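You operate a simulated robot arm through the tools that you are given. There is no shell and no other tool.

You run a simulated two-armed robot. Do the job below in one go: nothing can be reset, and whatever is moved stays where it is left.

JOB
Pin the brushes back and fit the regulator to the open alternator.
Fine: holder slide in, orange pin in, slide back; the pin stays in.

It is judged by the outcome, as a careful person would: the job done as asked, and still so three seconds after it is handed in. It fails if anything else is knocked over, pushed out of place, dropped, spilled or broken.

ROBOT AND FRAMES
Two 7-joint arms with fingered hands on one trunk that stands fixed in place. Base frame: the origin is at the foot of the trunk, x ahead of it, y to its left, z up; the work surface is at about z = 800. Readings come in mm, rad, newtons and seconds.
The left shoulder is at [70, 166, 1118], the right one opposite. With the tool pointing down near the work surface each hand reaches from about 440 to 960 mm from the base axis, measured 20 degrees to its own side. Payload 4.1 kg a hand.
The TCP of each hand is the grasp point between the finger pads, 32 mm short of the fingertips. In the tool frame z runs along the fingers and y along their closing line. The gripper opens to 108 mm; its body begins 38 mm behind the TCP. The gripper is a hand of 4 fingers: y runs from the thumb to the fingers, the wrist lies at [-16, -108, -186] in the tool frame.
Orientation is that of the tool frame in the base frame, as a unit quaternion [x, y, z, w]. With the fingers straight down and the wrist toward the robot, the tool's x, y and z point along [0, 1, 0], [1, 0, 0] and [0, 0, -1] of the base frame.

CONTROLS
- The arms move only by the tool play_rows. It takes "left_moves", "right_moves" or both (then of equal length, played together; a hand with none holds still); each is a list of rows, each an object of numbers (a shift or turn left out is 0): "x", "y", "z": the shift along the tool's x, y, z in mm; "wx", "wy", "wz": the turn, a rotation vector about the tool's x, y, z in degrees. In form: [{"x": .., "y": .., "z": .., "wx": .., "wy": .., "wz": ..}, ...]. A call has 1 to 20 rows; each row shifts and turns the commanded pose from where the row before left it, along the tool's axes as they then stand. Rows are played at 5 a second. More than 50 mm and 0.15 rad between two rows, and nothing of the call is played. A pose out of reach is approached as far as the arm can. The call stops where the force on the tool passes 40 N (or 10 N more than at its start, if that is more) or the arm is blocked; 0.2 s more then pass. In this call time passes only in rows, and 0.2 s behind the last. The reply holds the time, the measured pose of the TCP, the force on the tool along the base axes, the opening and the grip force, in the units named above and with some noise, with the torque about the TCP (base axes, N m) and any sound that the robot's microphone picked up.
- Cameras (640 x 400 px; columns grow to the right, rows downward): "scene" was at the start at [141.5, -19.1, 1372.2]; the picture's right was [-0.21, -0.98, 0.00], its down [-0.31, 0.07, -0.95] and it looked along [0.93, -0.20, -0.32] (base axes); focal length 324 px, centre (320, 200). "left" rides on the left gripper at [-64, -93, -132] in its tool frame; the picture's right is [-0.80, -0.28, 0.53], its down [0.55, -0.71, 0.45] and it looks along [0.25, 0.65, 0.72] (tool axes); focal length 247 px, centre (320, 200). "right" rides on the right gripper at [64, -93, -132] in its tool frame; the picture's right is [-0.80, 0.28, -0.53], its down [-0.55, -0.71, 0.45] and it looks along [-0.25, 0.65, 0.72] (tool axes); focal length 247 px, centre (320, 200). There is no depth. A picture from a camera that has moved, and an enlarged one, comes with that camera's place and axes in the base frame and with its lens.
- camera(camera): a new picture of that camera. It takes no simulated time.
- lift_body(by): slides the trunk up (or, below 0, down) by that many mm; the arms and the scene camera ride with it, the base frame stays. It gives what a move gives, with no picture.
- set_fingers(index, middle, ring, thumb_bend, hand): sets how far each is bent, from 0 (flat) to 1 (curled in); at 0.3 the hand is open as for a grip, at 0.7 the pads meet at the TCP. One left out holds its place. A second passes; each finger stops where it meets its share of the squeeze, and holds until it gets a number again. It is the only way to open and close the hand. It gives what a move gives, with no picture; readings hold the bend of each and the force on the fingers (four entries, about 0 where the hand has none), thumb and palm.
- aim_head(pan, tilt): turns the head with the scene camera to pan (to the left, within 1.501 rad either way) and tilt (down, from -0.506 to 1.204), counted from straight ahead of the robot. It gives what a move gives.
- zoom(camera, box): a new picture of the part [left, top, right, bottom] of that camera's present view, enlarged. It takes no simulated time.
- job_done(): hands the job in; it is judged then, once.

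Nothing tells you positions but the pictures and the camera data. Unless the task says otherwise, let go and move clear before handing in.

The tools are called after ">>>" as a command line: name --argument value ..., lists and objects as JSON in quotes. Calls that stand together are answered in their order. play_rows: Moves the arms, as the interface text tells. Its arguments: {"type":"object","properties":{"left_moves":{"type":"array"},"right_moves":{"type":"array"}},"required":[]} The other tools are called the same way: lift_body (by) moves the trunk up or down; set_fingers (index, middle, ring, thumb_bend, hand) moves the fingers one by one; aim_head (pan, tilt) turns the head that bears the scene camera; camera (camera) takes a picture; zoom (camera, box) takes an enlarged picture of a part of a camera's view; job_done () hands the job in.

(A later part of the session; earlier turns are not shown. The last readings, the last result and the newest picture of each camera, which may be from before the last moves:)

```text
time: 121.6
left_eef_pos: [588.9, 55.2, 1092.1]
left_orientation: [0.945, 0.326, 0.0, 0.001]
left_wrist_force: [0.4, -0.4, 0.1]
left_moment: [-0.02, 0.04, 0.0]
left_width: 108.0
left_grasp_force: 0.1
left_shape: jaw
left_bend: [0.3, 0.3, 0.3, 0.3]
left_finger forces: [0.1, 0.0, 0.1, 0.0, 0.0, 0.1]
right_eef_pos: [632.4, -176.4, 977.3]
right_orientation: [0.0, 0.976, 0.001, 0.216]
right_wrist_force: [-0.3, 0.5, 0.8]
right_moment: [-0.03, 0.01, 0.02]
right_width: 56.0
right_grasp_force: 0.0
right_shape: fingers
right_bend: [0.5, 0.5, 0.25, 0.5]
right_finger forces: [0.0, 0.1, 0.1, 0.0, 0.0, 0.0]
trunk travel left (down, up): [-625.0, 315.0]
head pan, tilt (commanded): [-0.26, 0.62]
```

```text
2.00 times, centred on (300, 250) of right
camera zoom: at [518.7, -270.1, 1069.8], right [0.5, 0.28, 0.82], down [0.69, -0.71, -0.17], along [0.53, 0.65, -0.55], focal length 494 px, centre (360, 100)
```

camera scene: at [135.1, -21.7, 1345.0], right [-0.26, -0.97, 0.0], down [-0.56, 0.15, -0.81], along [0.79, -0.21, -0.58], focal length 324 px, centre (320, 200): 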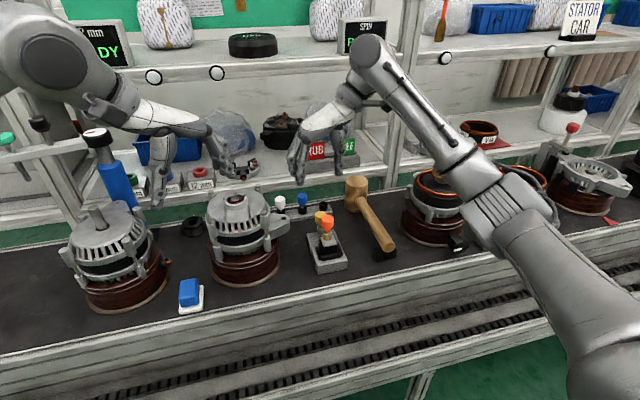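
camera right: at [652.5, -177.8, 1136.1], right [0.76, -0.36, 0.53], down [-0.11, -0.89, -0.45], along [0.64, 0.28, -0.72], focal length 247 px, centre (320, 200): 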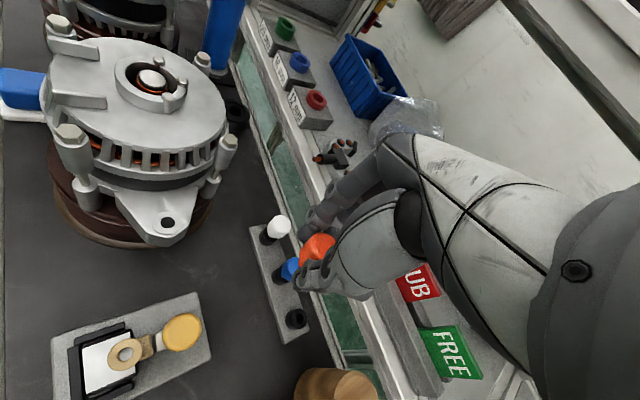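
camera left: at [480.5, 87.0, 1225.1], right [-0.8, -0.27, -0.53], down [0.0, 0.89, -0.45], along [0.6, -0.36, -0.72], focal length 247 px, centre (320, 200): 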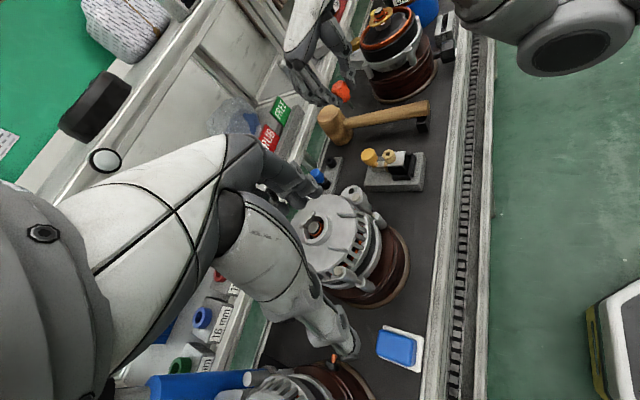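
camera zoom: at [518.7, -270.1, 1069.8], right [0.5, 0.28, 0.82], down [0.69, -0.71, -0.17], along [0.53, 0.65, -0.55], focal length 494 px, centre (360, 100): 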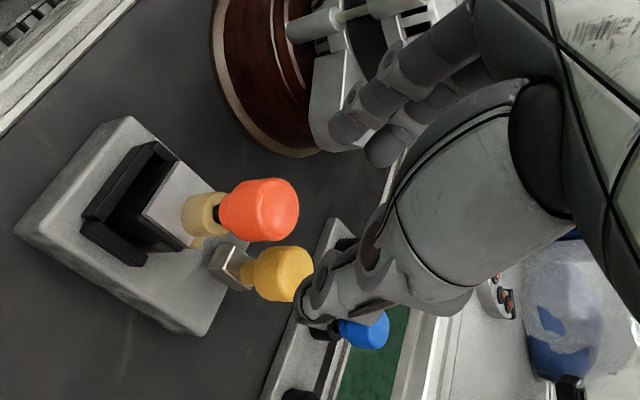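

>>> play_rows --right_moves '[{"x": 10.8, "y": 2.1, "z": -5}, {"x": 13.1, "z": 28.1}, {"x": 13.1, "z": 28.1}, {"z": 0}]'

>>> zoom --camera "scene" --box '[295, 190, 365, 270]'

>>> zoom --camera "left" --box '[360, 100, 440, 180]'

>>> zoom --camera "right" --box '[200, 150, 400, 350]'

```text
time: 122.6
left_eef_pos: [587.6, 54.7, 1092.0]
left_orientation: [0.945, 0.326, -0.001, 0.0]
left_wrist_force: [0.6, 0.6, 0.5]
left_moment: [0.02, 0.01, -0.01]
left_width: 107.6
left_grasp_force: 0.0
left_shape: jaw
left_bend: [0.3, 0.3, 0.3, 0.3]
left_finger forces: [0.0, 0.0, 0.0, 0.0, 0.1, 0.0]
right_eef_pos: [620.0, -174.6, 917.0]
right_orientation: [0.0, 0.976, 0.0, 0.217]
right_wrist_force: [-0.5, 0.9, 0.5]
right_moment: [-0.05, 0.02, 0.0]
right_width: 56.1
right_grasp_force: 0.1
right_shape: fingers
right_bend: [0.5, 0.5, 0.25, 0.5]
right_finger forces: [0.1, 0.0, 0.0, 0.1, 0.0, 0.1]
trunk travel left (down, up): [-625.0, 315.0]
head pan, tilt (commanded): [-0.26, 0.62]
```

```text
5.00 times, centred on (330, 230) of scene
camera zoom: at [135.1, -21.7, 1345.1], right [-0.26, -0.97, 0.0], down [-0.56, 0.15, -0.81], along [0.79, -0.21, -0.58], focal length 1618 px, centre (270, 50)
```

zoom: 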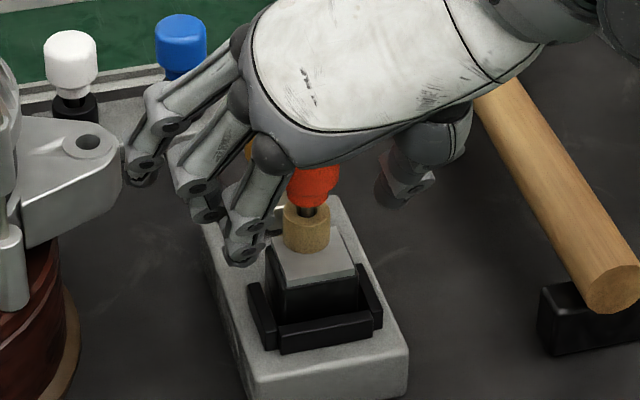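

```text
5.00 times, centred on (400, 140) of left
camera zoom: at [480.3, 87.2, 1225.2], right [-0.8, -0.27, -0.53], down [0.0, 0.89, -0.45], along [0.6, -0.36, -0.72], focal length 1235 px, centre (-80, 500)
```

zoom: 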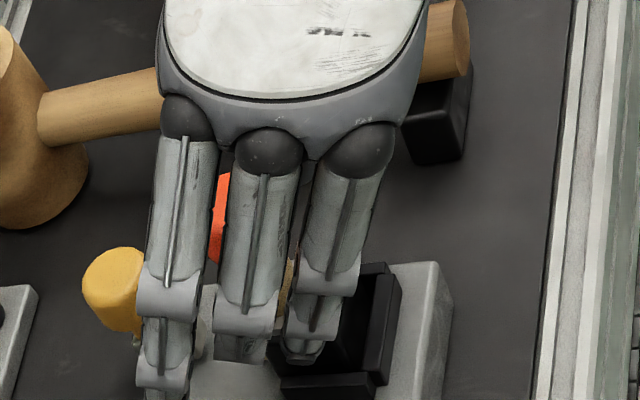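

```text
2.00 times, centred on (300, 250) of right
camera zoom: at [506.5, -268.0, 1007.3], right [0.5, 0.28, 0.82], down [0.69, -0.71, -0.17], along [0.53, 0.65, -0.55], focal length 494 px, centre (360, 100)
```

zoom: 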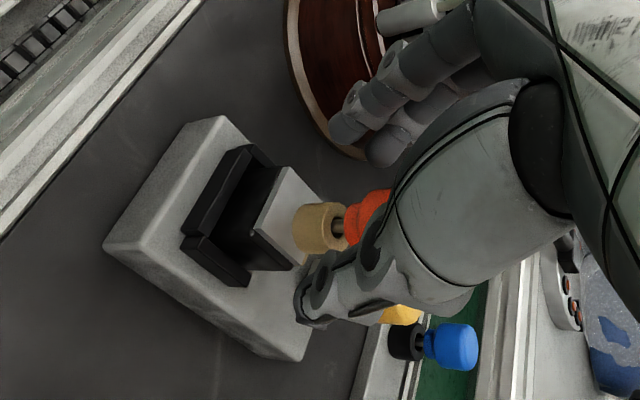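

>>> play_rows --right_moves '[{"x": 4.9, "z": 10.6}, {"x": 4.2, "z": 9.1}, {"z": 0}]'

>>> zoom --camera "scene" --box '[305, 200, 355, 260]'

>>> zoom --camera "left" --box '[370, 120, 430, 180]'

>>> zoom --camera "right" --box '[240, 190, 360, 310]'

```text
time: 123.4
left_eef_pos: [588.2, 55.5, 1092.4]
left_orientation: [0.945, 0.326, 0.0, 0.0]
left_wrist_force: [-0.2, 0.3, 0.3]
left_moment: [0.0, -0.02, 0.01]
left_width: 107.5
left_grasp_force: 0.1
left_shape: jaw
left_bend: [0.3, 0.3, 0.3, 0.3]
left_finger forces: [0.0, 0.0, 0.0, 0.0, 0.1, 0.1]
right_eef_pos: [620.3, -172.6, 894.1]
right_orientation: [0.0, 0.976, 0.0, 0.217]
right_wrist_force: [-0.2, -0.3, 0.0]
right_moment: [-0.02, -0.01, -0.05]
right_width: 56.0
right_grasp_force: 0.1
right_shape: fingers
right_bend: [0.5, 0.5, 0.25, 0.5]
right_finger forces: [0.0, 0.1, 0.0, 0.0, 0.0, 0.0]
trunk travel left (down, up): [-625.0, 315.0]
head pan, tilt (commanded): [-0.26, 0.62]
```

```text
6.67 times, centred on (330, 230) of scene
camera zoom: at [135.2, -21.9, 1345.1], right [-0.26, -0.97, 0.0], down [-0.56, 0.15, -0.81], along [0.79, -0.21, -0.58], focal length 2157 px, centre (253, 0)
```

zoom: 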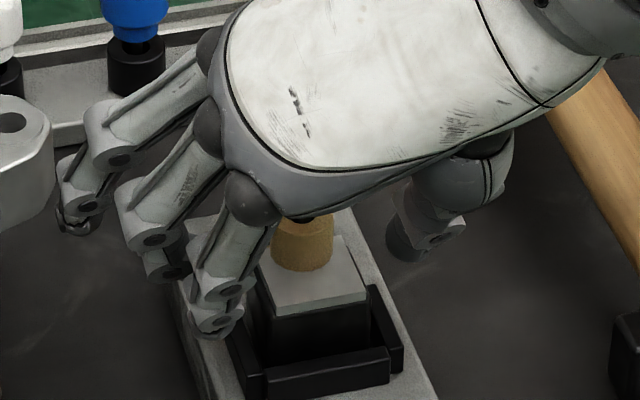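

```text
6.67 times, centred on (400, 150) of left
camera zoom: at [480.3, 87.0, 1225.1], right [-0.8, -0.27, -0.53], down [0.0, 0.89, -0.45], along [0.6, -0.36, -0.72], focal length 1646 px, centre (-213, 533)
```

zoom: 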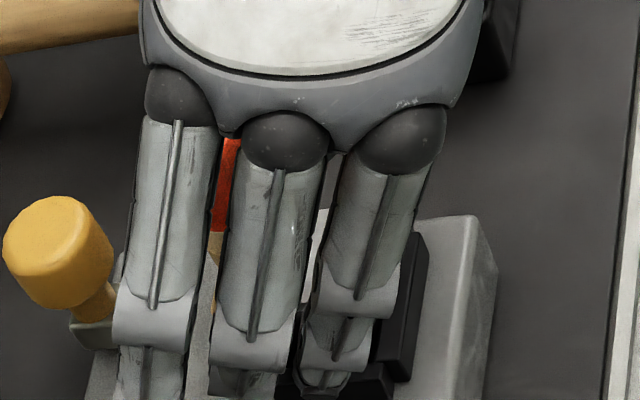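

```text
3.33 times, centred on (300, 250) of right
camera zoom: at [506.5, -266.9, 985.9], right [0.5, 0.28, 0.82], down [0.69, -0.71, -0.17], along [0.53, 0.65, -0.55], focal length 823 px, centre (387, 33)
```

zoom: 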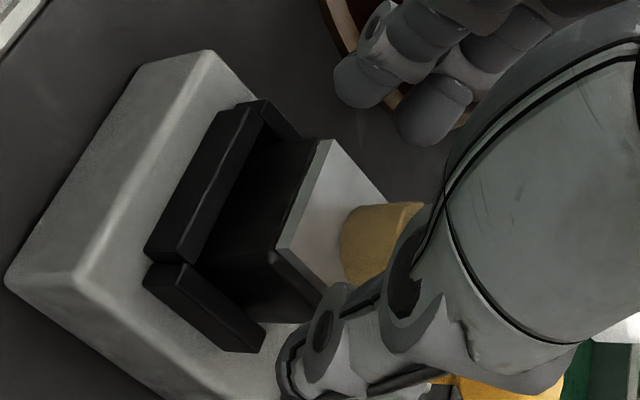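

>>> play_rows --right_moves '[{"x": 2.5, "y": -1, "z": 5.4}, {"x": 2.1, "z": 4.5}, {"z": 0}]'

>>> zoom --camera "scene" --box '[305, 210, 355, 270]'

>>> zoom --camera "right" --box '[230, 190, 350, 310]'

>>> zoom --camera "left" --box '[370, 120, 430, 180]'

```text
time: 124.2
left_eef_pos: [587.8, 55.2, 1092.8]
left_orientation: [0.945, 0.326, -0.001, 0.0]
left_wrist_force: [-0.8, -0.4, -0.4]
left_moment: [0.0, -0.01, 0.01]
left_width: 107.5
left_grasp_force: 0.0
left_shape: jaw
left_bend: [0.3, 0.3, 0.3, 0.3]
left_finger forces: [0.0, 0.1, 0.1, 0.1, 0.0, 0.0]
right_eef_pos: [620.0, -175.4, 882.9]
right_orientation: [0.0, 0.976, 0.0, 0.216]
right_wrist_force: [-0.3, 0.3, 0.5]
right_moment: [0.02, 0.02, 0.02]
right_width: 55.5
right_grasp_force: 0.0
right_shape: fingers
right_bend: [0.5, 0.5, 0.25, 0.5]
right_finger forces: [0.0, 0.0, 0.1, 0.0, 0.0, 0.0]
trunk travel left (down, up): [-625.0, 315.0]
head pan, tilt (commanded): [-0.26, 0.62]
```

```text
6.67 times, centred on (330, 240) of scene
camera zoom: at [135.2, -21.9, 1345.1], right [-0.26, -0.97, 0.0], down [-0.56, 0.15, -0.81], along [0.79, -0.21, -0.58], focal length 2157 px, centre (253, -67)
```

zoom: 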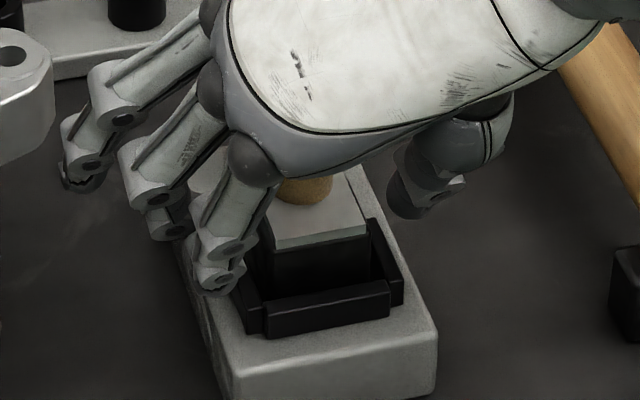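

```text
3.33 times, centred on (290, 250) of right
camera zoom: at [506.5, -267.6, 975.4], right [0.5, 0.28, 0.82], down [0.69, -0.71, -0.17], along [0.53, 0.65, -0.55], focal length 823 px, centre (420, 33)
```

zoom: 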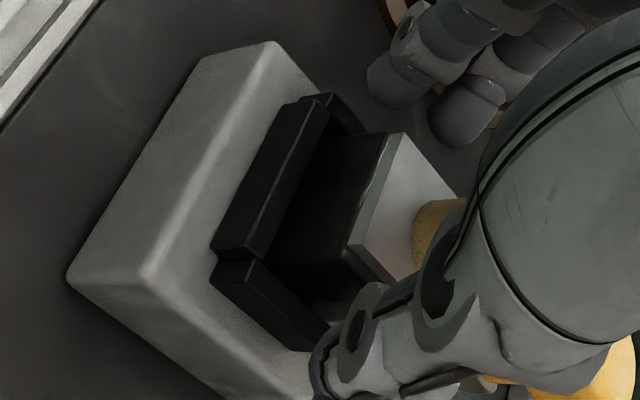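

```text
6.67 times, centred on (400, 150) of left
camera zoom: at [480.3, 87.0, 1225.1], right [-0.8, -0.27, -0.53], down [0.0, 0.89, -0.45], along [0.6, -0.36, -0.72], focal length 1646 px, centre (-213, 533)
```

zoom: 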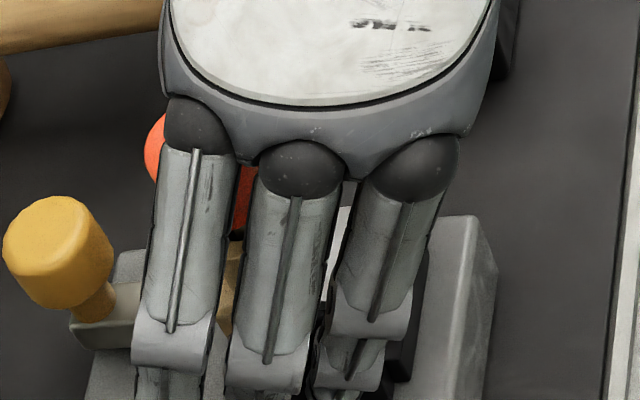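

>>> play_rows --right_moves '[{"x": -1.5, "z": -3.3}, {"z": 0}]'

>>> set_fingers --hand "right" --index 0.56 --middle 0.56 --thumb_bend 0.56

>>> zoom --camera "scene" --box '[305, 210, 355, 270]'

>>> zoom --camera "right" --box '[230, 190, 350, 310]'

```text
time: 124.8
left_eef_pos: [588.7, 55.7, 1092.4]
left_orientation: [0.945, 0.327, 0.0, 0.001]
left_wrist_force: [1.1, 0.0, -0.5]
left_moment: [-0.03, -0.02, 0.0]
left_width: 107.6
left_grasp_force: 0.1
left_shape: jaw
left_bend: [0.3, 0.3, 0.3, 0.3]
left_finger forces: [0.0, 0.1, 0.1, 0.0, 0.0, 0.1]
right_eef_pos: [620.5, -174.2, 888.7]
right_orientation: [0.0, 0.976, 0.0, 0.217]
right_wrist_force: [-0.2, 0.8, 0.1]
right_moment: [0.03, -0.02, -0.03]
right_width: 56.1
right_grasp_force: 0.1
right_shape: fingers
right_bend: [0.5, 0.5, 0.25, 0.5]
right_finger forces: [0.1, 0.0, 0.0, 0.0, 0.1, 0.1]
trunk travel left (down, up): [-625.0, 315.0]
head pan, tilt (commanded): [-0.26, 0.62]
```

```text
time: 125.8
left_eef_pos: [588.6, 54.4, 1091.3]
left_orientation: [0.945, 0.326, 0.0, 0.0]
left_wrist_force: [-0.8, 0.8, 0.1]
left_moment: [0.01, -0.05, 0.0]
left_width: 107.3
left_grasp_force: 0.1
left_shape: jaw
left_bend: [0.3, 0.3, 0.3, 0.3]
left_finger forces: [0.1, 0.1, 0.0, 0.1, 0.0, 0.2]
right_eef_pos: [620.2, -174.5, 888.0]
right_orientation: [0.001, 0.976, 0.0, 0.216]
right_wrist_force: [-0.6, 0.6, 1.4]
right_moment: [0.0, 0.04, -0.03]
right_width: 40.1
right_grasp_force: 0.1
right_shape: fingers
right_bend: [0.56, 0.56, 0.25, 0.56]
right_finger forces: [0.0, 0.1, 0.1, 0.0, 0.0, 0.0]
trunk travel left (down, up): [-625.0, 315.0]
head pan, tilt (commanded): [-0.26, 0.62]
```

```text
6.67 times, centred on (330, 240) of scene
camera zoom: at [135.2, -21.9, 1345.1], right [-0.26, -0.97, 0.0], down [-0.56, 0.15, -0.81], along [0.79, -0.21, -0.58], focal length 2157 px, centre (253, -67)
```

zoom: 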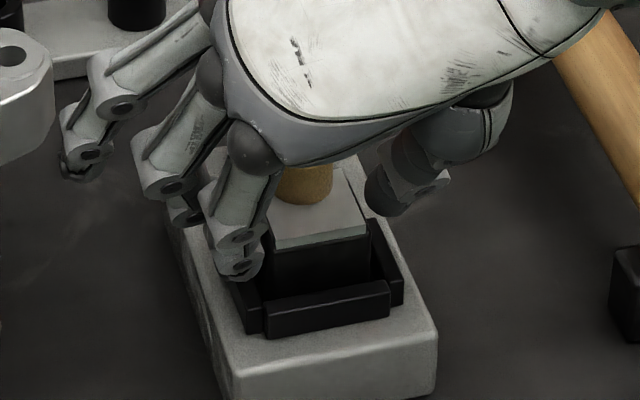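

```text
3.33 times, centred on (290, 250) of right
camera zoom: at [506.9, -267.6, 979.5], right [0.5, 0.28, 0.82], down [0.69, -0.71, -0.17], along [0.53, 0.65, -0.55], focal length 823 px, centre (420, 33)
```

zoom: 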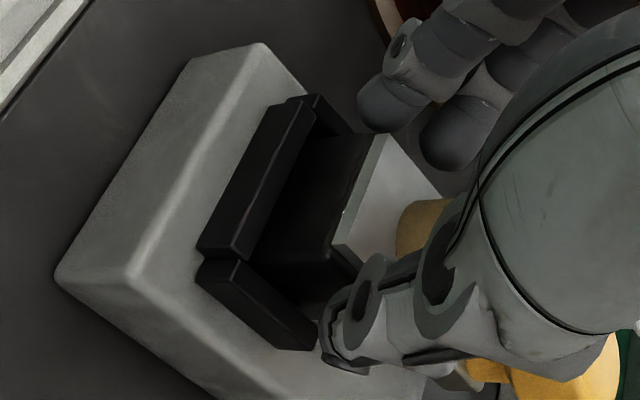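

>>> set_fingers --hand "right" --index 0.6 --middle 0.6 --thumb_bend 0.6

>>> zoom --camera "scene" --box '[305, 210, 355, 270]'

>>> zoom --camera "left" --box '[370, 120, 430, 180]'

```text
time: 126.8
left_eef_pos: [588.4, 55.5, 1091.4]
left_orientation: [0.945, 0.326, 0.0, 0.0]
left_wrist_force: [-0.2, 0.6, 0.1]
left_moment: [0.02, 0.0, 0.0]
left_width: 107.9
left_grasp_force: 0.1
left_shape: jaw
left_bend: [0.3, 0.3, 0.3, 0.3]
left_finger forces: [0.0, 0.1, 0.0, 0.0, 0.0, 0.0]
right_eef_pos: [620.7, -174.3, 887.9]
right_orientation: [0.0, 0.976, 0.0, 0.217]
right_wrist_force: [0.5, 0.7, -0.3]
right_moment: [0.0, 0.0, -0.01]
right_width: 35.9
right_grasp_force: 2.3
right_shape: fingers
right_bend: [0.58, 0.59, 0.25, 0.57]
right_finger forces: [1.3, 1.3, 0.0, 0.0, 2.3, 0.0]
trunk travel left (down, up): [-625.0, 315.0]
head pan, tilt (commanded): [-0.26, 0.62]
```

```text
6.67 times, centred on (330, 240) of scene
camera zoom: at [135.2, -21.9, 1345.1], right [-0.26, -0.97, 0.0], down [-0.56, 0.15, -0.81], along [0.79, -0.21, -0.58], focal length 2157 px, centre (253, -67)
```

zoom: 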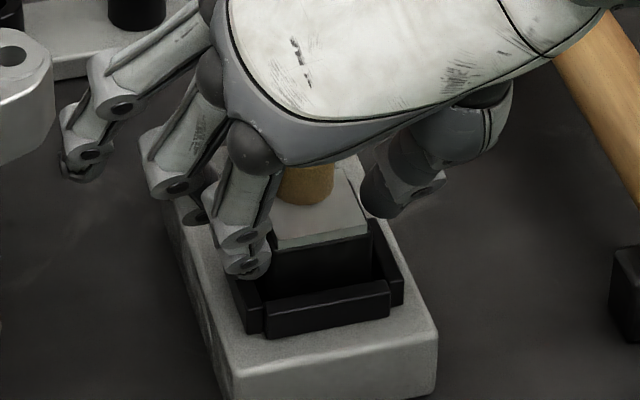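

```text
6.67 times, centred on (400, 150) of left
camera zoom: at [480.3, 87.0, 1225.1], right [-0.8, -0.27, -0.53], down [0.0, 0.89, -0.45], along [0.6, -0.36, -0.72], focal length 1646 px, centre (-213, 533)
```

zoom: 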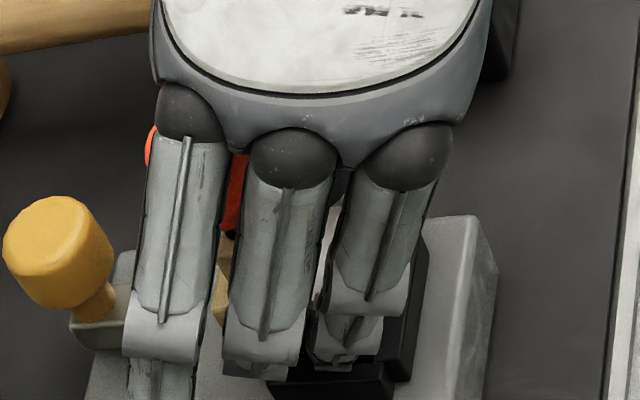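

>>> set_fingers --hand "right" --index 0.7 --middle 0.7 --thumb_bend 0.7

>>> zoom --camera "left" --box '[370, 120, 430, 180]'

>>> zoom --camera "right" --box '[230, 190, 350, 310]'

```text
time: 127.8
left_eef_pos: [587.9, 55.4, 1091.6]
left_orientation: [0.945, 0.326, 0.0, 0.0]
left_wrist_force: [0.2, -0.6, -0.5]
left_moment: [0.0, 0.02, 0.02]
left_width: 107.7
left_grasp_force: 0.1
left_shape: jaw
left_bend: [0.3, 0.3, 0.3, 0.3]
left_finger forces: [0.0, 0.0, 0.0, 0.1, 0.2, 0.0]
right_eef_pos: [620.6, -173.5, 887.7]
right_orientation: [-0.001, 0.976, 0.0, 0.217]
right_wrist_force: [0.1, 1.4, 0.7]
right_moment: [0.12, -0.05, 0.03]
right_width: 33.5
right_grasp_force: 12.7
right_shape: fingers
right_bend: [0.61, 0.63, 0.25, 0.58]
right_finger forces: [6.4, 7.8, 0.0, 0.0, 11.7, 0.0]
trunk travel left (down, up): [-625.0, 315.0]
head pan, tilt (commanded): [-0.26, 0.62]
```

```text
6.67 times, centred on (400, 150) of left
camera zoom: at [480.2, 87.4, 1225.1], right [-0.8, -0.27, -0.53], down [0.0, 0.89, -0.45], along [0.6, -0.36, -0.72], focal length 1646 px, centre (-213, 533)
```

zoom: 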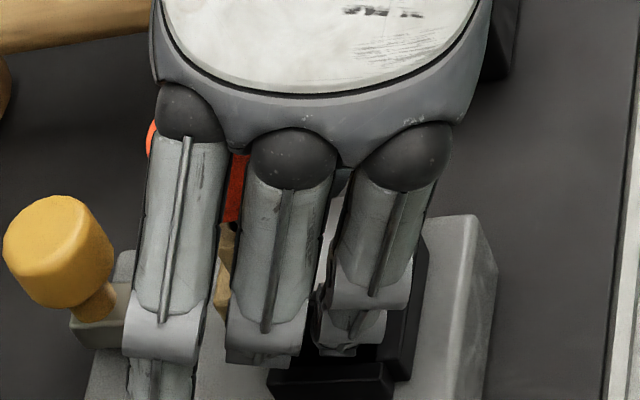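

```text
3.33 times, centred on (290, 250) of right
camera zoom: at [506.8, -267.2, 979.7], right [0.5, 0.28, 0.82], down [0.69, -0.71, -0.17], along [0.53, 0.65, -0.55], focal length 823 px, centre (420, 33)
```

zoom: 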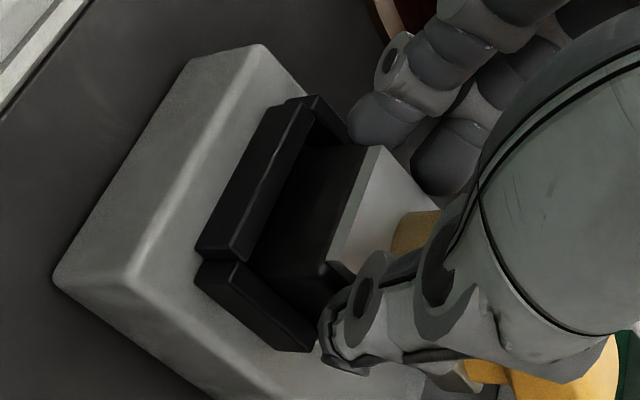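

Grip is firm and balanced. I'm lifting a few millimetres first, very gently, to check the pin and brushes.

>>> play_rows --right_moves '[{"x": -0.42, "z": -0.91}, {"x": -0.85, "z": -1.81}, {"x": -1.27, "z": -2.72}, {"x": -1.69, "z": -3.62}, {"x": -2.1, "z": -4.5}, {"x": -2.1, "z": -4.5}, {"z": 0}]'

>>> zoom --camera "left" --box '[370, 110, 430, 170]'

>>> zoom --camera "scene" --box '[295, 190, 365, 270]'

>>> zoom --camera "right" --box '[230, 190, 350, 310]'

```text
time: 129.4
left_eef_pos: [588.7, 55.2, 1092.4]
left_orientation: [0.945, 0.326, 0.0, 0.0]
left_wrist_force: [-0.4, 1.2, -0.2]
left_moment: [0.01, 0.02, -0.01]
left_width: 107.7
left_grasp_force: 0.0
left_shape: jaw
left_bend: [0.3, 0.3, 0.3, 0.3]
left_finger forces: [0.0, 0.0, 0.1, 0.0, 0.1, 0.0]
right_eef_pos: [619.9, -173.8, 907.5]
right_orientation: [0.001, 0.976, 0.0, 0.216]
right_wrist_force: [0.5, 0.3, -0.7]
right_moment: [0.02, 0.01, 0.03]
right_width: 33.2
right_grasp_force: 12.9
right_shape: fingers
right_bend: [0.61, 0.65, 0.25, 0.59]
right_finger forces: [6.6, 7.8, 0.0, 0.1, 11.1, 0.1]
trunk travel left (down, up): [-625.0, 315.0]
head pan, tilt (commanded): [-0.26, 0.62]
```

```text
6.67 times, centred on (400, 140) of left
camera zoom: at [480.5, 86.9, 1225.1], right [-0.8, -0.27, -0.53], down [0.0, 0.89, -0.45], along [0.6, -0.36, -0.72], focal length 1646 px, centre (-213, 600)
```

zoom: 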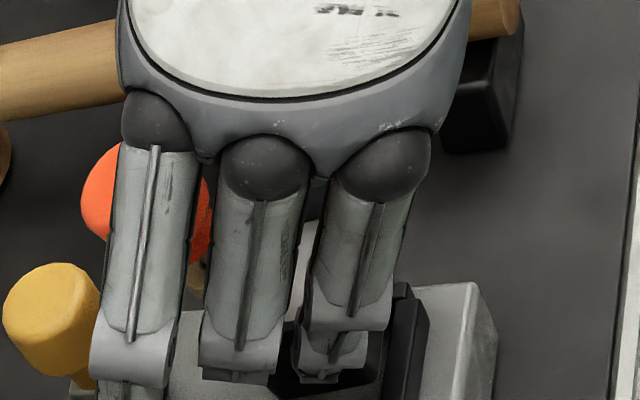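

```text
5.00 times, centred on (330, 230) of scene
camera zoom: at [135.4, -22.0, 1345.0], right [-0.26, -0.97, 0.0], down [-0.56, 0.15, -0.81], along [0.79, -0.21, -0.58], focal length 1618 px, centre (270, 50)
```

zoom: 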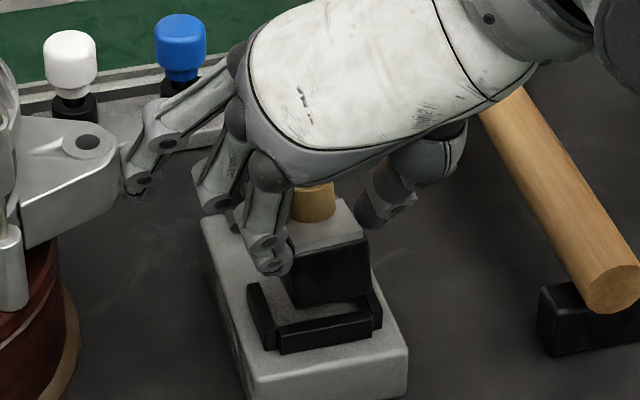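

```text
3.33 times, centred on (290, 250) of right
camera zoom: at [506.4, -267.0, 999.3], right [0.5, 0.28, 0.82], down [0.69, -0.71, -0.17], along [0.53, 0.65, -0.55], focal length 823 px, centre (420, 33)
```

zoom: 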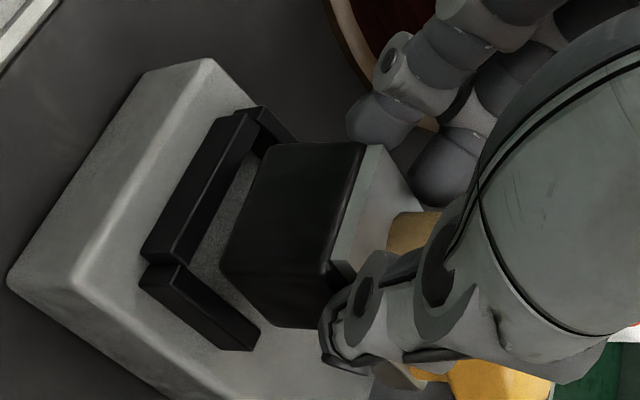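

>>> zoom --camera "left" --box '[372, 120, 402, 160]'

>>> zoom --camera "right" --box '[290, 220, 360, 310]'

>>> zoom --camera "scene" --box '[315, 210, 350, 255]'

```text
10.00 times, centred on (387, 140) of left
camera zoom: at [480.5, 86.9, 1225.1], right [-0.8, -0.27, -0.53], down [0.0, 0.89, -0.45], along [0.6, -0.36, -0.72], focal length 2470 px, centre (-350, 800)
```

zoom: 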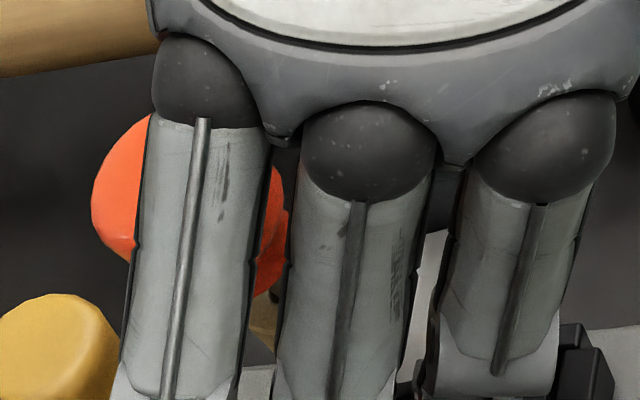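

```text
4.44 times, centred on (325, 265) of right
camera zoom: at [506.4, -267.0, 999.3], right [0.5, 0.28, 0.82], down [0.69, -0.71, -0.17], along [0.53, 0.65, -0.55], focal length 1098 px, centre (298, -89)
```

zoom: 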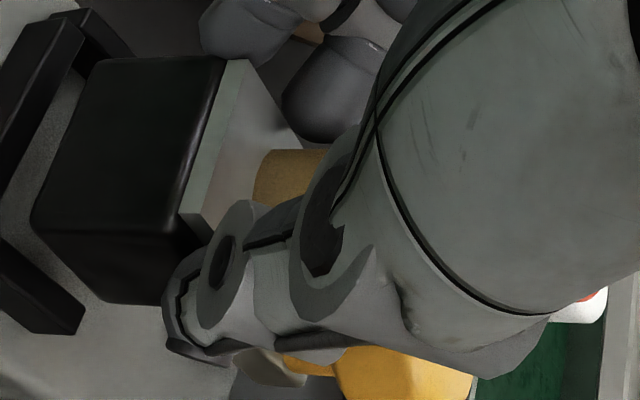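

```text
8.89 times, centred on (332, 232) of scene
camera zoom: at [135.4, -22.0, 1345.0], right [-0.26, -0.97, 0.0], down [-0.56, 0.15, -0.81], along [0.79, -0.21, -0.58], focal length 2876 px, centre (209, -89)
```

zoom: 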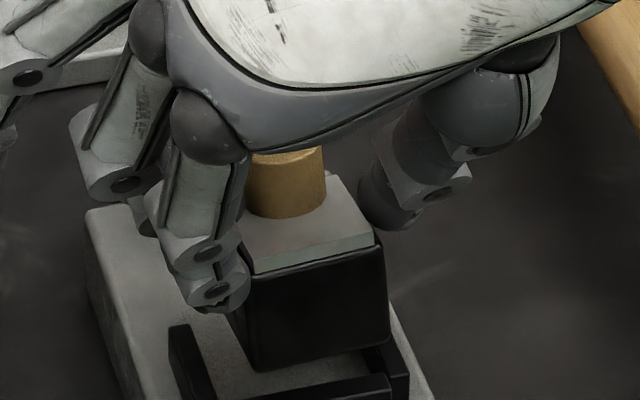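

>>> set_fingers --hand "right" --ring 0.0

>>> play_rows --right_moves '[{"x": -4.2, "z": -9.1}, {"x": -6.3, "z": -13.6}, {"x": -6.3, "z": -13.6}, {"x": -6.3, "z": -13.6}, {"x": -4.2, "z": -9.1}, {"x": -2.1, "z": -4.5}, {"z": 0}]'

>>> zoom --camera "left" --box '[345, 80, 425, 160]'

>>> zoom --camera "scene" --box '[295, 170, 375, 260]'

>>> zoom --camera "right" --box '[230, 190, 350, 310]'

```text
time: 130.4
left_eef_pos: [588.1, 55.9, 1092.3]
left_orientation: [0.945, 0.327, 0.0, 0.0]
left_wrist_force: [-0.8, -0.2, 0.4]
left_moment: [0.01, 0.0, -0.01]
left_width: 107.6
left_grasp_force: 0.0
left_shape: jaw
left_bend: [0.3, 0.3, 0.3, 0.3]
left_finger forces: [0.0, 0.0, 0.0, 0.0, 0.0, 0.1]
right_eef_pos: [619.8, -174.3, 908.2]
right_orientation: [0.0, 0.976, 0.0, 0.217]
right_wrist_force: [0.0, 0.9, -1.3]
right_moment: [0.02, -0.02, -0.02]
right_width: 33.1
right_grasp_force: 12.9
right_shape: fingers
right_bend: [0.61, 0.65, 0.0, 0.59]
right_finger forces: [6.6, 7.7, 0.0, 0.0, 11.1, 0.0]
trunk travel left (down, up): [-625.0, 315.0]
head pan, tilt (commanded): [-0.26, 0.62]
```

```text
time: 132.0
left_eef_pos: [588.0, 55.6, 1092.5]
left_orientation: [0.945, 0.326, 0.0, 0.0]
left_wrist_force: [0.1, -0.9, -0.3]
left_moment: [0.02, 0.01, 0.04]
left_width: 107.8
left_grasp_force: 0.1
left_shape: jaw
left_bend: [0.3, 0.3, 0.3, 0.3]
left_finger forces: [0.1, 0.0, 0.1, 0.1, 0.0, 0.1]
right_eef_pos: [620.6, -174.2, 978.8]
right_orientation: [0.0, 0.976, 0.0, 0.217]
right_wrist_force: [0.6, -0.8, -1.4]
right_moment: [0.0, 0.0, -0.01]
right_width: 33.4
right_grasp_force: 12.6
right_shape: fingers
right_bend: [0.61, 0.65, 0.0, 0.59]
right_finger forces: [6.6, 7.1, 0.1, 0.0, 11.1, 0.1]
trunk travel left (down, up): [-625.0, 315.0]
head pan, tilt (commanded): [-0.26, 0.62]
```

```text
5.00 times, centred on (385, 120) of left
camera zoom: at [480.5, 86.9, 1225.0], right [-0.8, -0.27, -0.53], down [0.0, 0.89, -0.45], along [0.6, -0.36, -0.72], focal length 1235 px, centre (-5, 600)
```

zoom: 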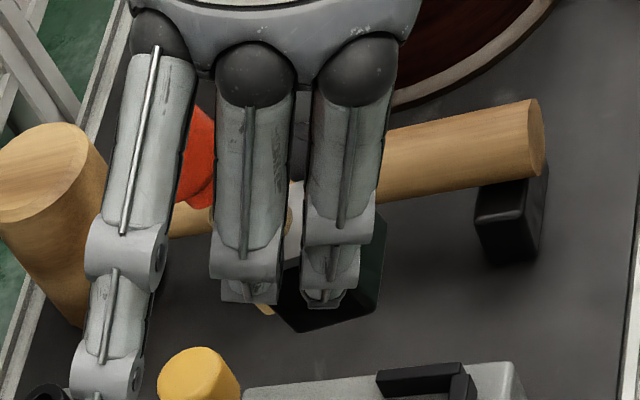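

```text
4.44 times, centred on (335, 215) of scene
camera zoom: at [135.4, -22.0, 1345.0], right [-0.26, -0.97, 0.0], down [-0.56, 0.15, -0.81], along [0.79, -0.21, -0.58], focal length 1438 px, centre (253, 133)
```

zoom: 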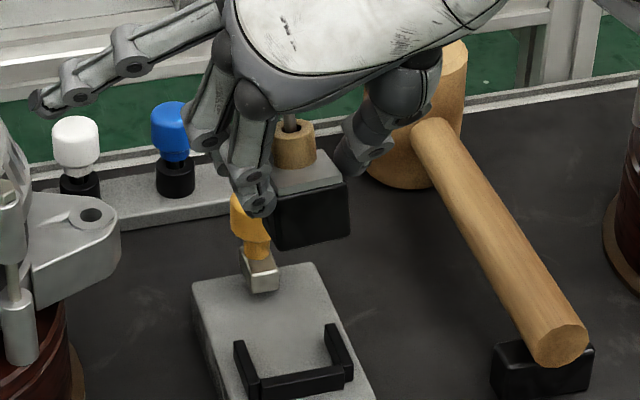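

```text
3.33 times, centred on (290, 250) of right
camera zoom: at [506.5, -267.5, 1070.2], right [0.5, 0.28, 0.82], down [0.69, -0.71, -0.17], along [0.53, 0.65, -0.55], focal length 823 px, centre (420, 33)
```

zoom: 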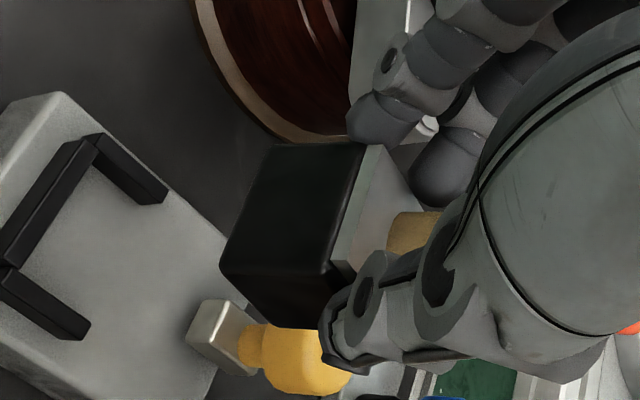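

>>> zoom --camera "scene" --box '[325, 195, 360, 235]'

>>> zoom --camera "left" --box '[360, 90, 395, 130]'

>>> camera --camera "right"

```text
10.00 times, centred on (342, 215) of scene
camera zoom: at [135.4, -22.0, 1345.0], right [-0.26, -0.97, 0.0], down [-0.56, 0.15, -0.81], along [0.79, -0.21, -0.58], focal length 3236 px, centre (95, 50)
```

zoom: 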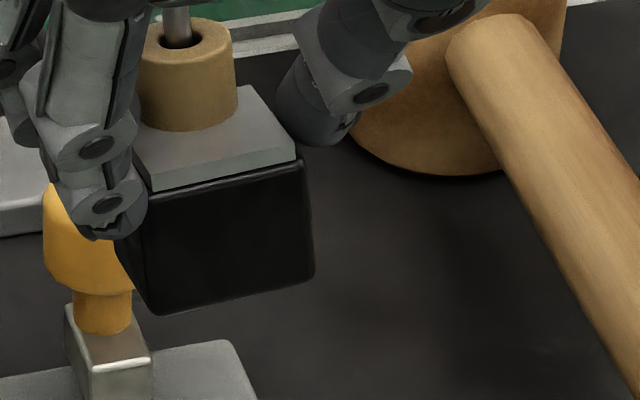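

```text
10.00 times, centred on (378, 110) of left
camera zoom: at [480.5, 86.9, 1225.0], right [-0.8, -0.27, -0.53], down [0.0, 0.89, -0.45], along [0.6, -0.36, -0.72], focal length 2470 px, centre (-255, 1100)
```

zoom: 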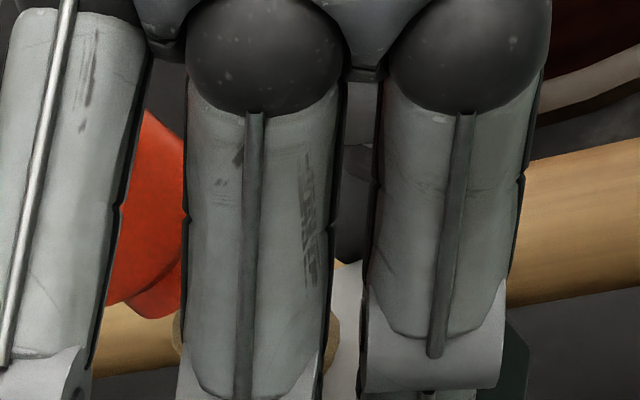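

```text
taken
camera right: at [506.5, -267.5, 1070.2], right [0.5, 0.28, 0.82], down [0.69, -0.71, -0.17], along [0.53, 0.65, -0.55], focal length 247 px, centre (320, 200)
```

right: 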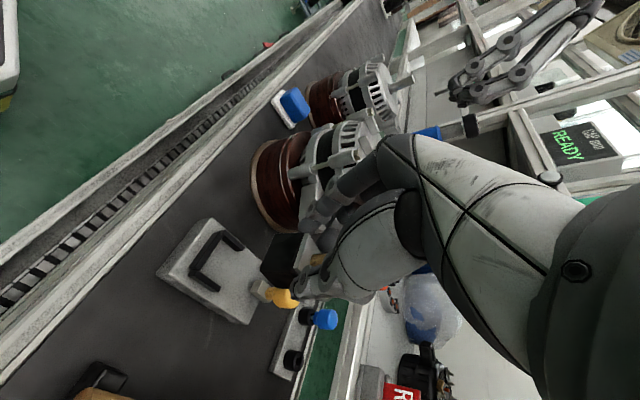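

>>> play_rows --left_moves '[{"x": 24, "y": 18}, {"x": 24, "y": 18}, {"x": 16, "y": 12}]'

>>> camera --camera "left"

```text
time: 132.8
left_eef_pos: [599.3, 55.1, 1093.2]
left_orientation: [0.945, 0.327, 0.0, 0.0]
left_wrist_force: [-0.7, -0.1, -0.1]
left_moment: [0.0, 0.0, 0.01]
left_width: 107.5
left_grasp_force: 0.1
left_shape: jaw
left_bend: [0.3, 0.3, 0.3, 0.3]
left_finger forces: [0.1, 0.0, 0.0, 0.0, 0.1, 0.0]
left hand out of reach, approached as far as the arm can: row 1, 2, 3
right_eef_pos: [620.8, -174.5, 978.3]
right_orientation: [0.0, 0.976, 0.0, 0.216]
right_wrist_force: [-0.1, 0.2, -1.1]
right_moment: [0.01, 0.02, 0.01]
right_width: 33.3
right_grasp_force: 12.1
right_shape: fingers
right_bend: [0.61, 0.65, 0.0, 0.59]
right_finger forces: [6.6, 7.0, 0.1, 0.0, 11.1, 0.0]
trunk travel left (down, up): [-625.0, 315.0]
head pan, tilt (commanded): [-0.26, 0.62]
```

```text
taken
camera left: at [491.6, 87.5, 1225.6], right [-0.8, -0.27, -0.53], down [0.0, 0.89, -0.45], along [0.6, -0.36, -0.72], focal length 247 px, centre (320, 200)
```

left: 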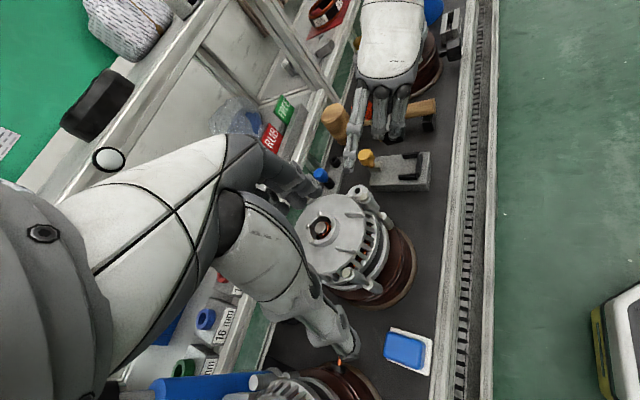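

I can't see the brush end with the fingers around it, so I'll verify it once the regulator is seated. Next I'm moving the left hand up and away to clear the transfer path; its camera will still see the seat.

>>> play_rows --left_moves '[{"x": 4.6, "y": -33.5, "z": -22.4}, {"x": 4.6, "y": -33.5, "z": -22.4}, {"x": 4.6, "y": -33.5, "z": -22.4}, {"x": 4.6, "y": -33.5, "z": -22.4}, {"x": 4.6, "y": -33.5, "z": -22.4}, {"x": 4.6, "y": -33.5, "z": -22.4}, {"x": 4.6, "y": -33.5, "z": -22.4}, {"z": 0}]'

>>> camera --camera "left"

>>> camera --camera "scene"

```text
time: 134.6
left_eef_pos: [591.5, 71.8, 1104.6]
left_orientation: [0.944, 0.329, -0.001, 0.001]
left_wrist_force: [-0.4, -1.1, 0.1]
left_moment: [-0.01, 0.01, 0.01]
left_width: 107.8
left_grasp_force: 0.0
left_shape: jaw
left_bend: [0.3, 0.3, 0.3, 0.3]
left_finger forces: [0.1, 0.0, 0.0, 0.0, 0.0, 0.0]
left hand out of reach, approached as far as the arm can: row 1, 2, 3, 4, 5, 6, 7
right_eef_pos: [620.4, -174.1, 977.7]
right_orientation: [0.0, 0.976, 0.0, 0.217]
right_wrist_force: [0.2, -0.1, -0.9]
right_moment: [0.01, -0.02, 0.0]
right_width: 33.4
right_grasp_force: 12.6
right_shape: fingers
right_bend: [0.61, 0.65, 0.0, 0.59]
right_finger forces: [6.5, 7.0, 0.0, 0.0, 11.1, 0.0]
trunk travel left (down, up): [-625.0, 315.0]
head pan, tilt (commanded): [-0.26, 0.62]
```

```text
taken
camera left: at [483.1, 102.0, 1237.2], right [-0.8, -0.27, -0.53], down [-0.01, 0.89, -0.45], along [0.6, -0.36, -0.72], focal length 247 px, centre (320, 200)
```

left: 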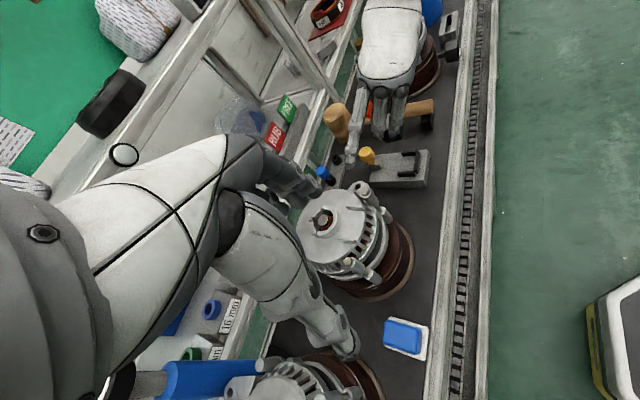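

```text
taken
camera scene: at [135.3, -21.9, 1345.0], right [-0.26, -0.97, 0.0], down [-0.56, 0.15, -0.81], along [0.79, -0.21, -0.58], focal length 324 px, centre (320, 200)
```

scene: 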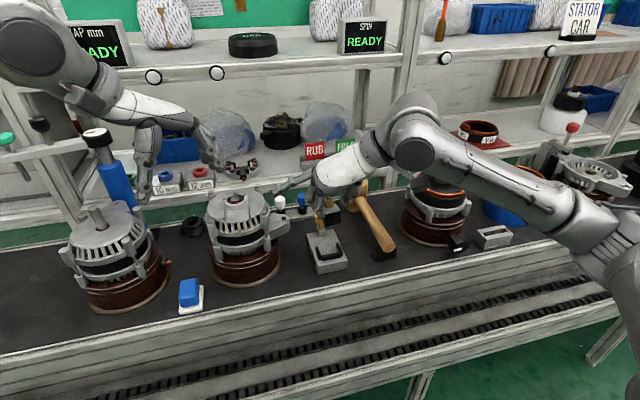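

>>> play_rows --left_moves '[{"wz": -8}, {"wz": -8}, {"wz": -8}, {"wz": -8}, {"z": 0}]'

```text
time: 135.8
left_eef_pos: [591.0, 70.5, 1103.7]
left_orientation: [0.818, 0.575, 0.0, 0.0]
left_wrist_force: [0.8, 0.8, 0.3]
left_moment: [-0.01, 0.0, 0.02]
left_width: 107.8
left_grasp_force: 0.0
left_shape: jaw
left_bend: [0.3, 0.3, 0.3, 0.3]
left_finger forces: [0.0, 0.0, 0.0, 0.0, 0.0, 0.0]
right_eef_pos: [620.2, -173.9, 978.5]
right_orientation: [0.0, 0.976, -0.001, 0.216]
right_wrist_force: [0.7, -0.1, -1.7]
right_moment: [0.01, 0.01, -0.01]
right_width: 33.0
right_grasp_force: 12.1
right_shape: fingers
right_bend: [0.61, 0.65, 0.0, 0.59]
right_finger forces: [6.6, 6.9, 0.0, 0.1, 11.2, 0.0]
trunk travel left (down, up): [-625.0, 315.0]
head pan, tilt (commanded): [-0.26, 0.62]
```

>>> play_rows --left_moves '[{"x": 23.5, "y": -28.2, "z": -21}, {"x": 23.5, "y": -28.2, "z": -21}, {"x": 23.5, "y": -28.2, "z": -21}, {"x": 23.5, "y": -28.2, "z": -21}, {"x": 23.5, "y": -28.2, "z": -21}, {"x": 23.5, "y": -28.2, "z": -21}, {"z": 0}]'

>>> camera --camera "left"

>>> zoom --camera "scene" --box '[295, 170, 375, 260]'

```text
time: 137.4
left_eef_pos: [481.1, 258.7, 1227.7]
left_orientation: [0.819, 0.574, 0.0, -0.001]
left_wrist_force: [1.0, -0.2, 0.6]
left_moment: [0.0, -0.01, 0.0]
left_width: 107.5
left_grasp_force: 0.1
left_shape: jaw
left_bend: [0.3, 0.3, 0.3, 0.3]
left_finger forces: [0.0, 0.0, 0.0, 0.1, 0.0, 0.1]
right_eef_pos: [620.7, -174.7, 977.7]
right_orientation: [0.0, 0.976, 0.0, 0.216]
right_wrist_force: [0.0, -0.4, -0.9]
right_moment: [0.01, 0.03, -0.01]
right_width: 33.2
right_grasp_force: 11.6
right_shape: fingers
right_bend: [0.61, 0.65, 0.0, 0.59]
right_finger forces: [6.8, 6.3, 0.0, 0.0, 11.2, 0.1]
trunk travel left (down, up): [-625.0, 315.0]
head pan, tilt (commanded): [-0.26, 0.62]
```

```text
taken
camera left: at [371.9, 228.7, 1361.2], right [-0.54, -0.65, -0.53], down [-0.48, 0.76, -0.45], along [0.69, 0.01, -0.72], focal length 247 px, centre (320, 200)
```

left: 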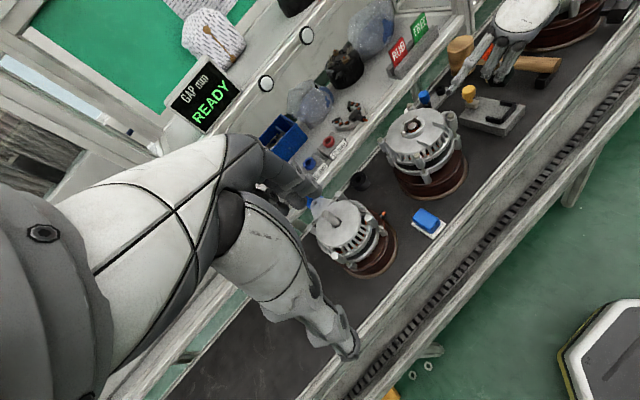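

```text
4.44 times, centred on (335, 215) of scene
camera zoom: at [136.4, -22.7, 1344.9], right [-0.26, -0.97, 0.0], down [-0.56, 0.15, -0.81], along [0.79, -0.21, -0.58], focal length 1438 px, centre (253, 133)
```

zoom: 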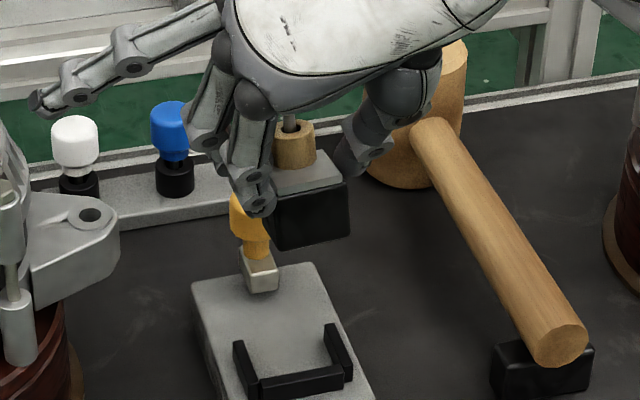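

>>> play_rows --right_moves '[{"wx": -3.2, "wz": 1.5}, {"wx": -3.1, "wz": 1.5}, {"z": 0}]'

>>> zoom --camera "scene" --box '[315, 190, 365, 240]'

>>> zoom --camera "left" --box '[455, 20, 545, 110]'

```text
time: 138.2
left_eef_pos: [479.6, 260.3, 1228.2]
left_orientation: [0.819, 0.574, -0.001, 0.001]
left_wrist_force: [0.6, 1.0, 0.1]
left_moment: [0.02, 0.0, -0.01]
left_width: 107.9
left_grasp_force: 0.0
left_shape: jaw
left_bend: [0.3, 0.3, 0.3, 0.3]
left_finger forces: [0.0, 0.1, 0.0, 0.0, 0.0, 0.0]
right_eef_pos: [619.3, -173.7, 979.0]
right_orientation: [0.013, 0.975, 0.06, 0.216]
right_wrist_force: [0.1, -0.5, -1.0]
right_moment: [0.0, 0.04, 0.01]
right_width: 33.5
right_grasp_force: 11.6
right_shape: fingers
right_bend: [0.61, 0.65, 0.0, 0.59]
right_finger forces: [6.7, 5.8, 0.0, 0.0, 11.1, 0.0]
trunk travel left (down, up): [-625.0, 315.0]
head pan, tilt (commanded): [-0.26, 0.62]
```

```text
8.00 times, centred on (340, 215) of scene
camera zoom: at [135.1, -21.5, 1345.1], right [-0.26, -0.97, 0.0], down [-0.56, 0.15, -0.81], along [0.79, -0.21, -0.58], focal length 2589 px, centre (160, 80)
```

zoom: 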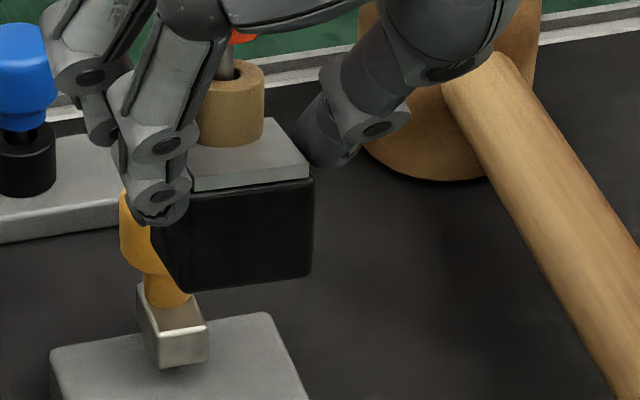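

```text
4.44 times, centred on (500, 65) of left
camera zoom: at [370.9, 229.7, 1361.3], right [-0.54, -0.65, -0.53], down [-0.48, 0.76, -0.45], along [0.7, 0.01, -0.72], focal length 1098 px, centre (-480, 800)
```

zoom: 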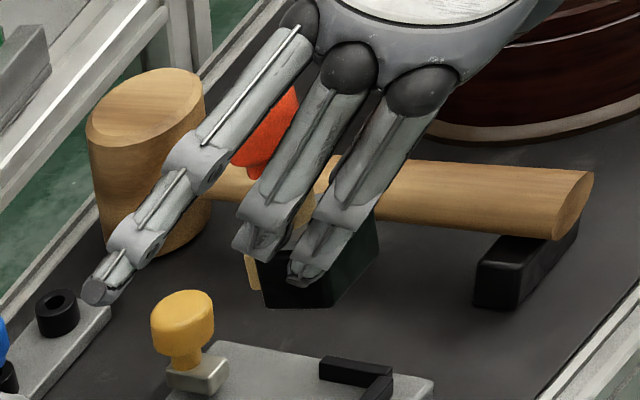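

>>> zoom --camera "left" --box '[480, 40, 520, 90]'

```text
8.00 times, centred on (500, 65) of left
camera zoom: at [370.9, 229.7, 1361.3], right [-0.54, -0.65, -0.53], down [-0.48, 0.76, -0.45], along [0.7, 0.01, -0.72], focal length 1976 px, centre (-1120, 1280)
```

zoom: 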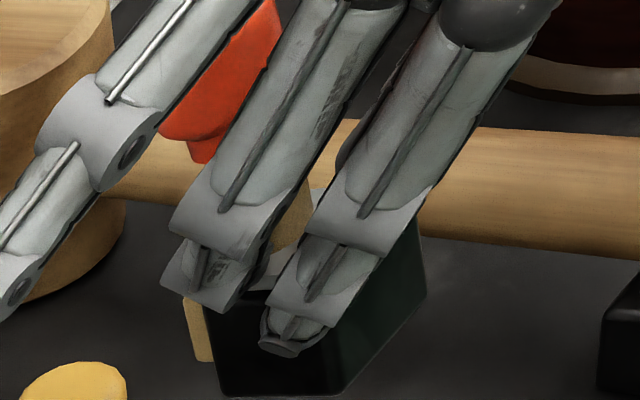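

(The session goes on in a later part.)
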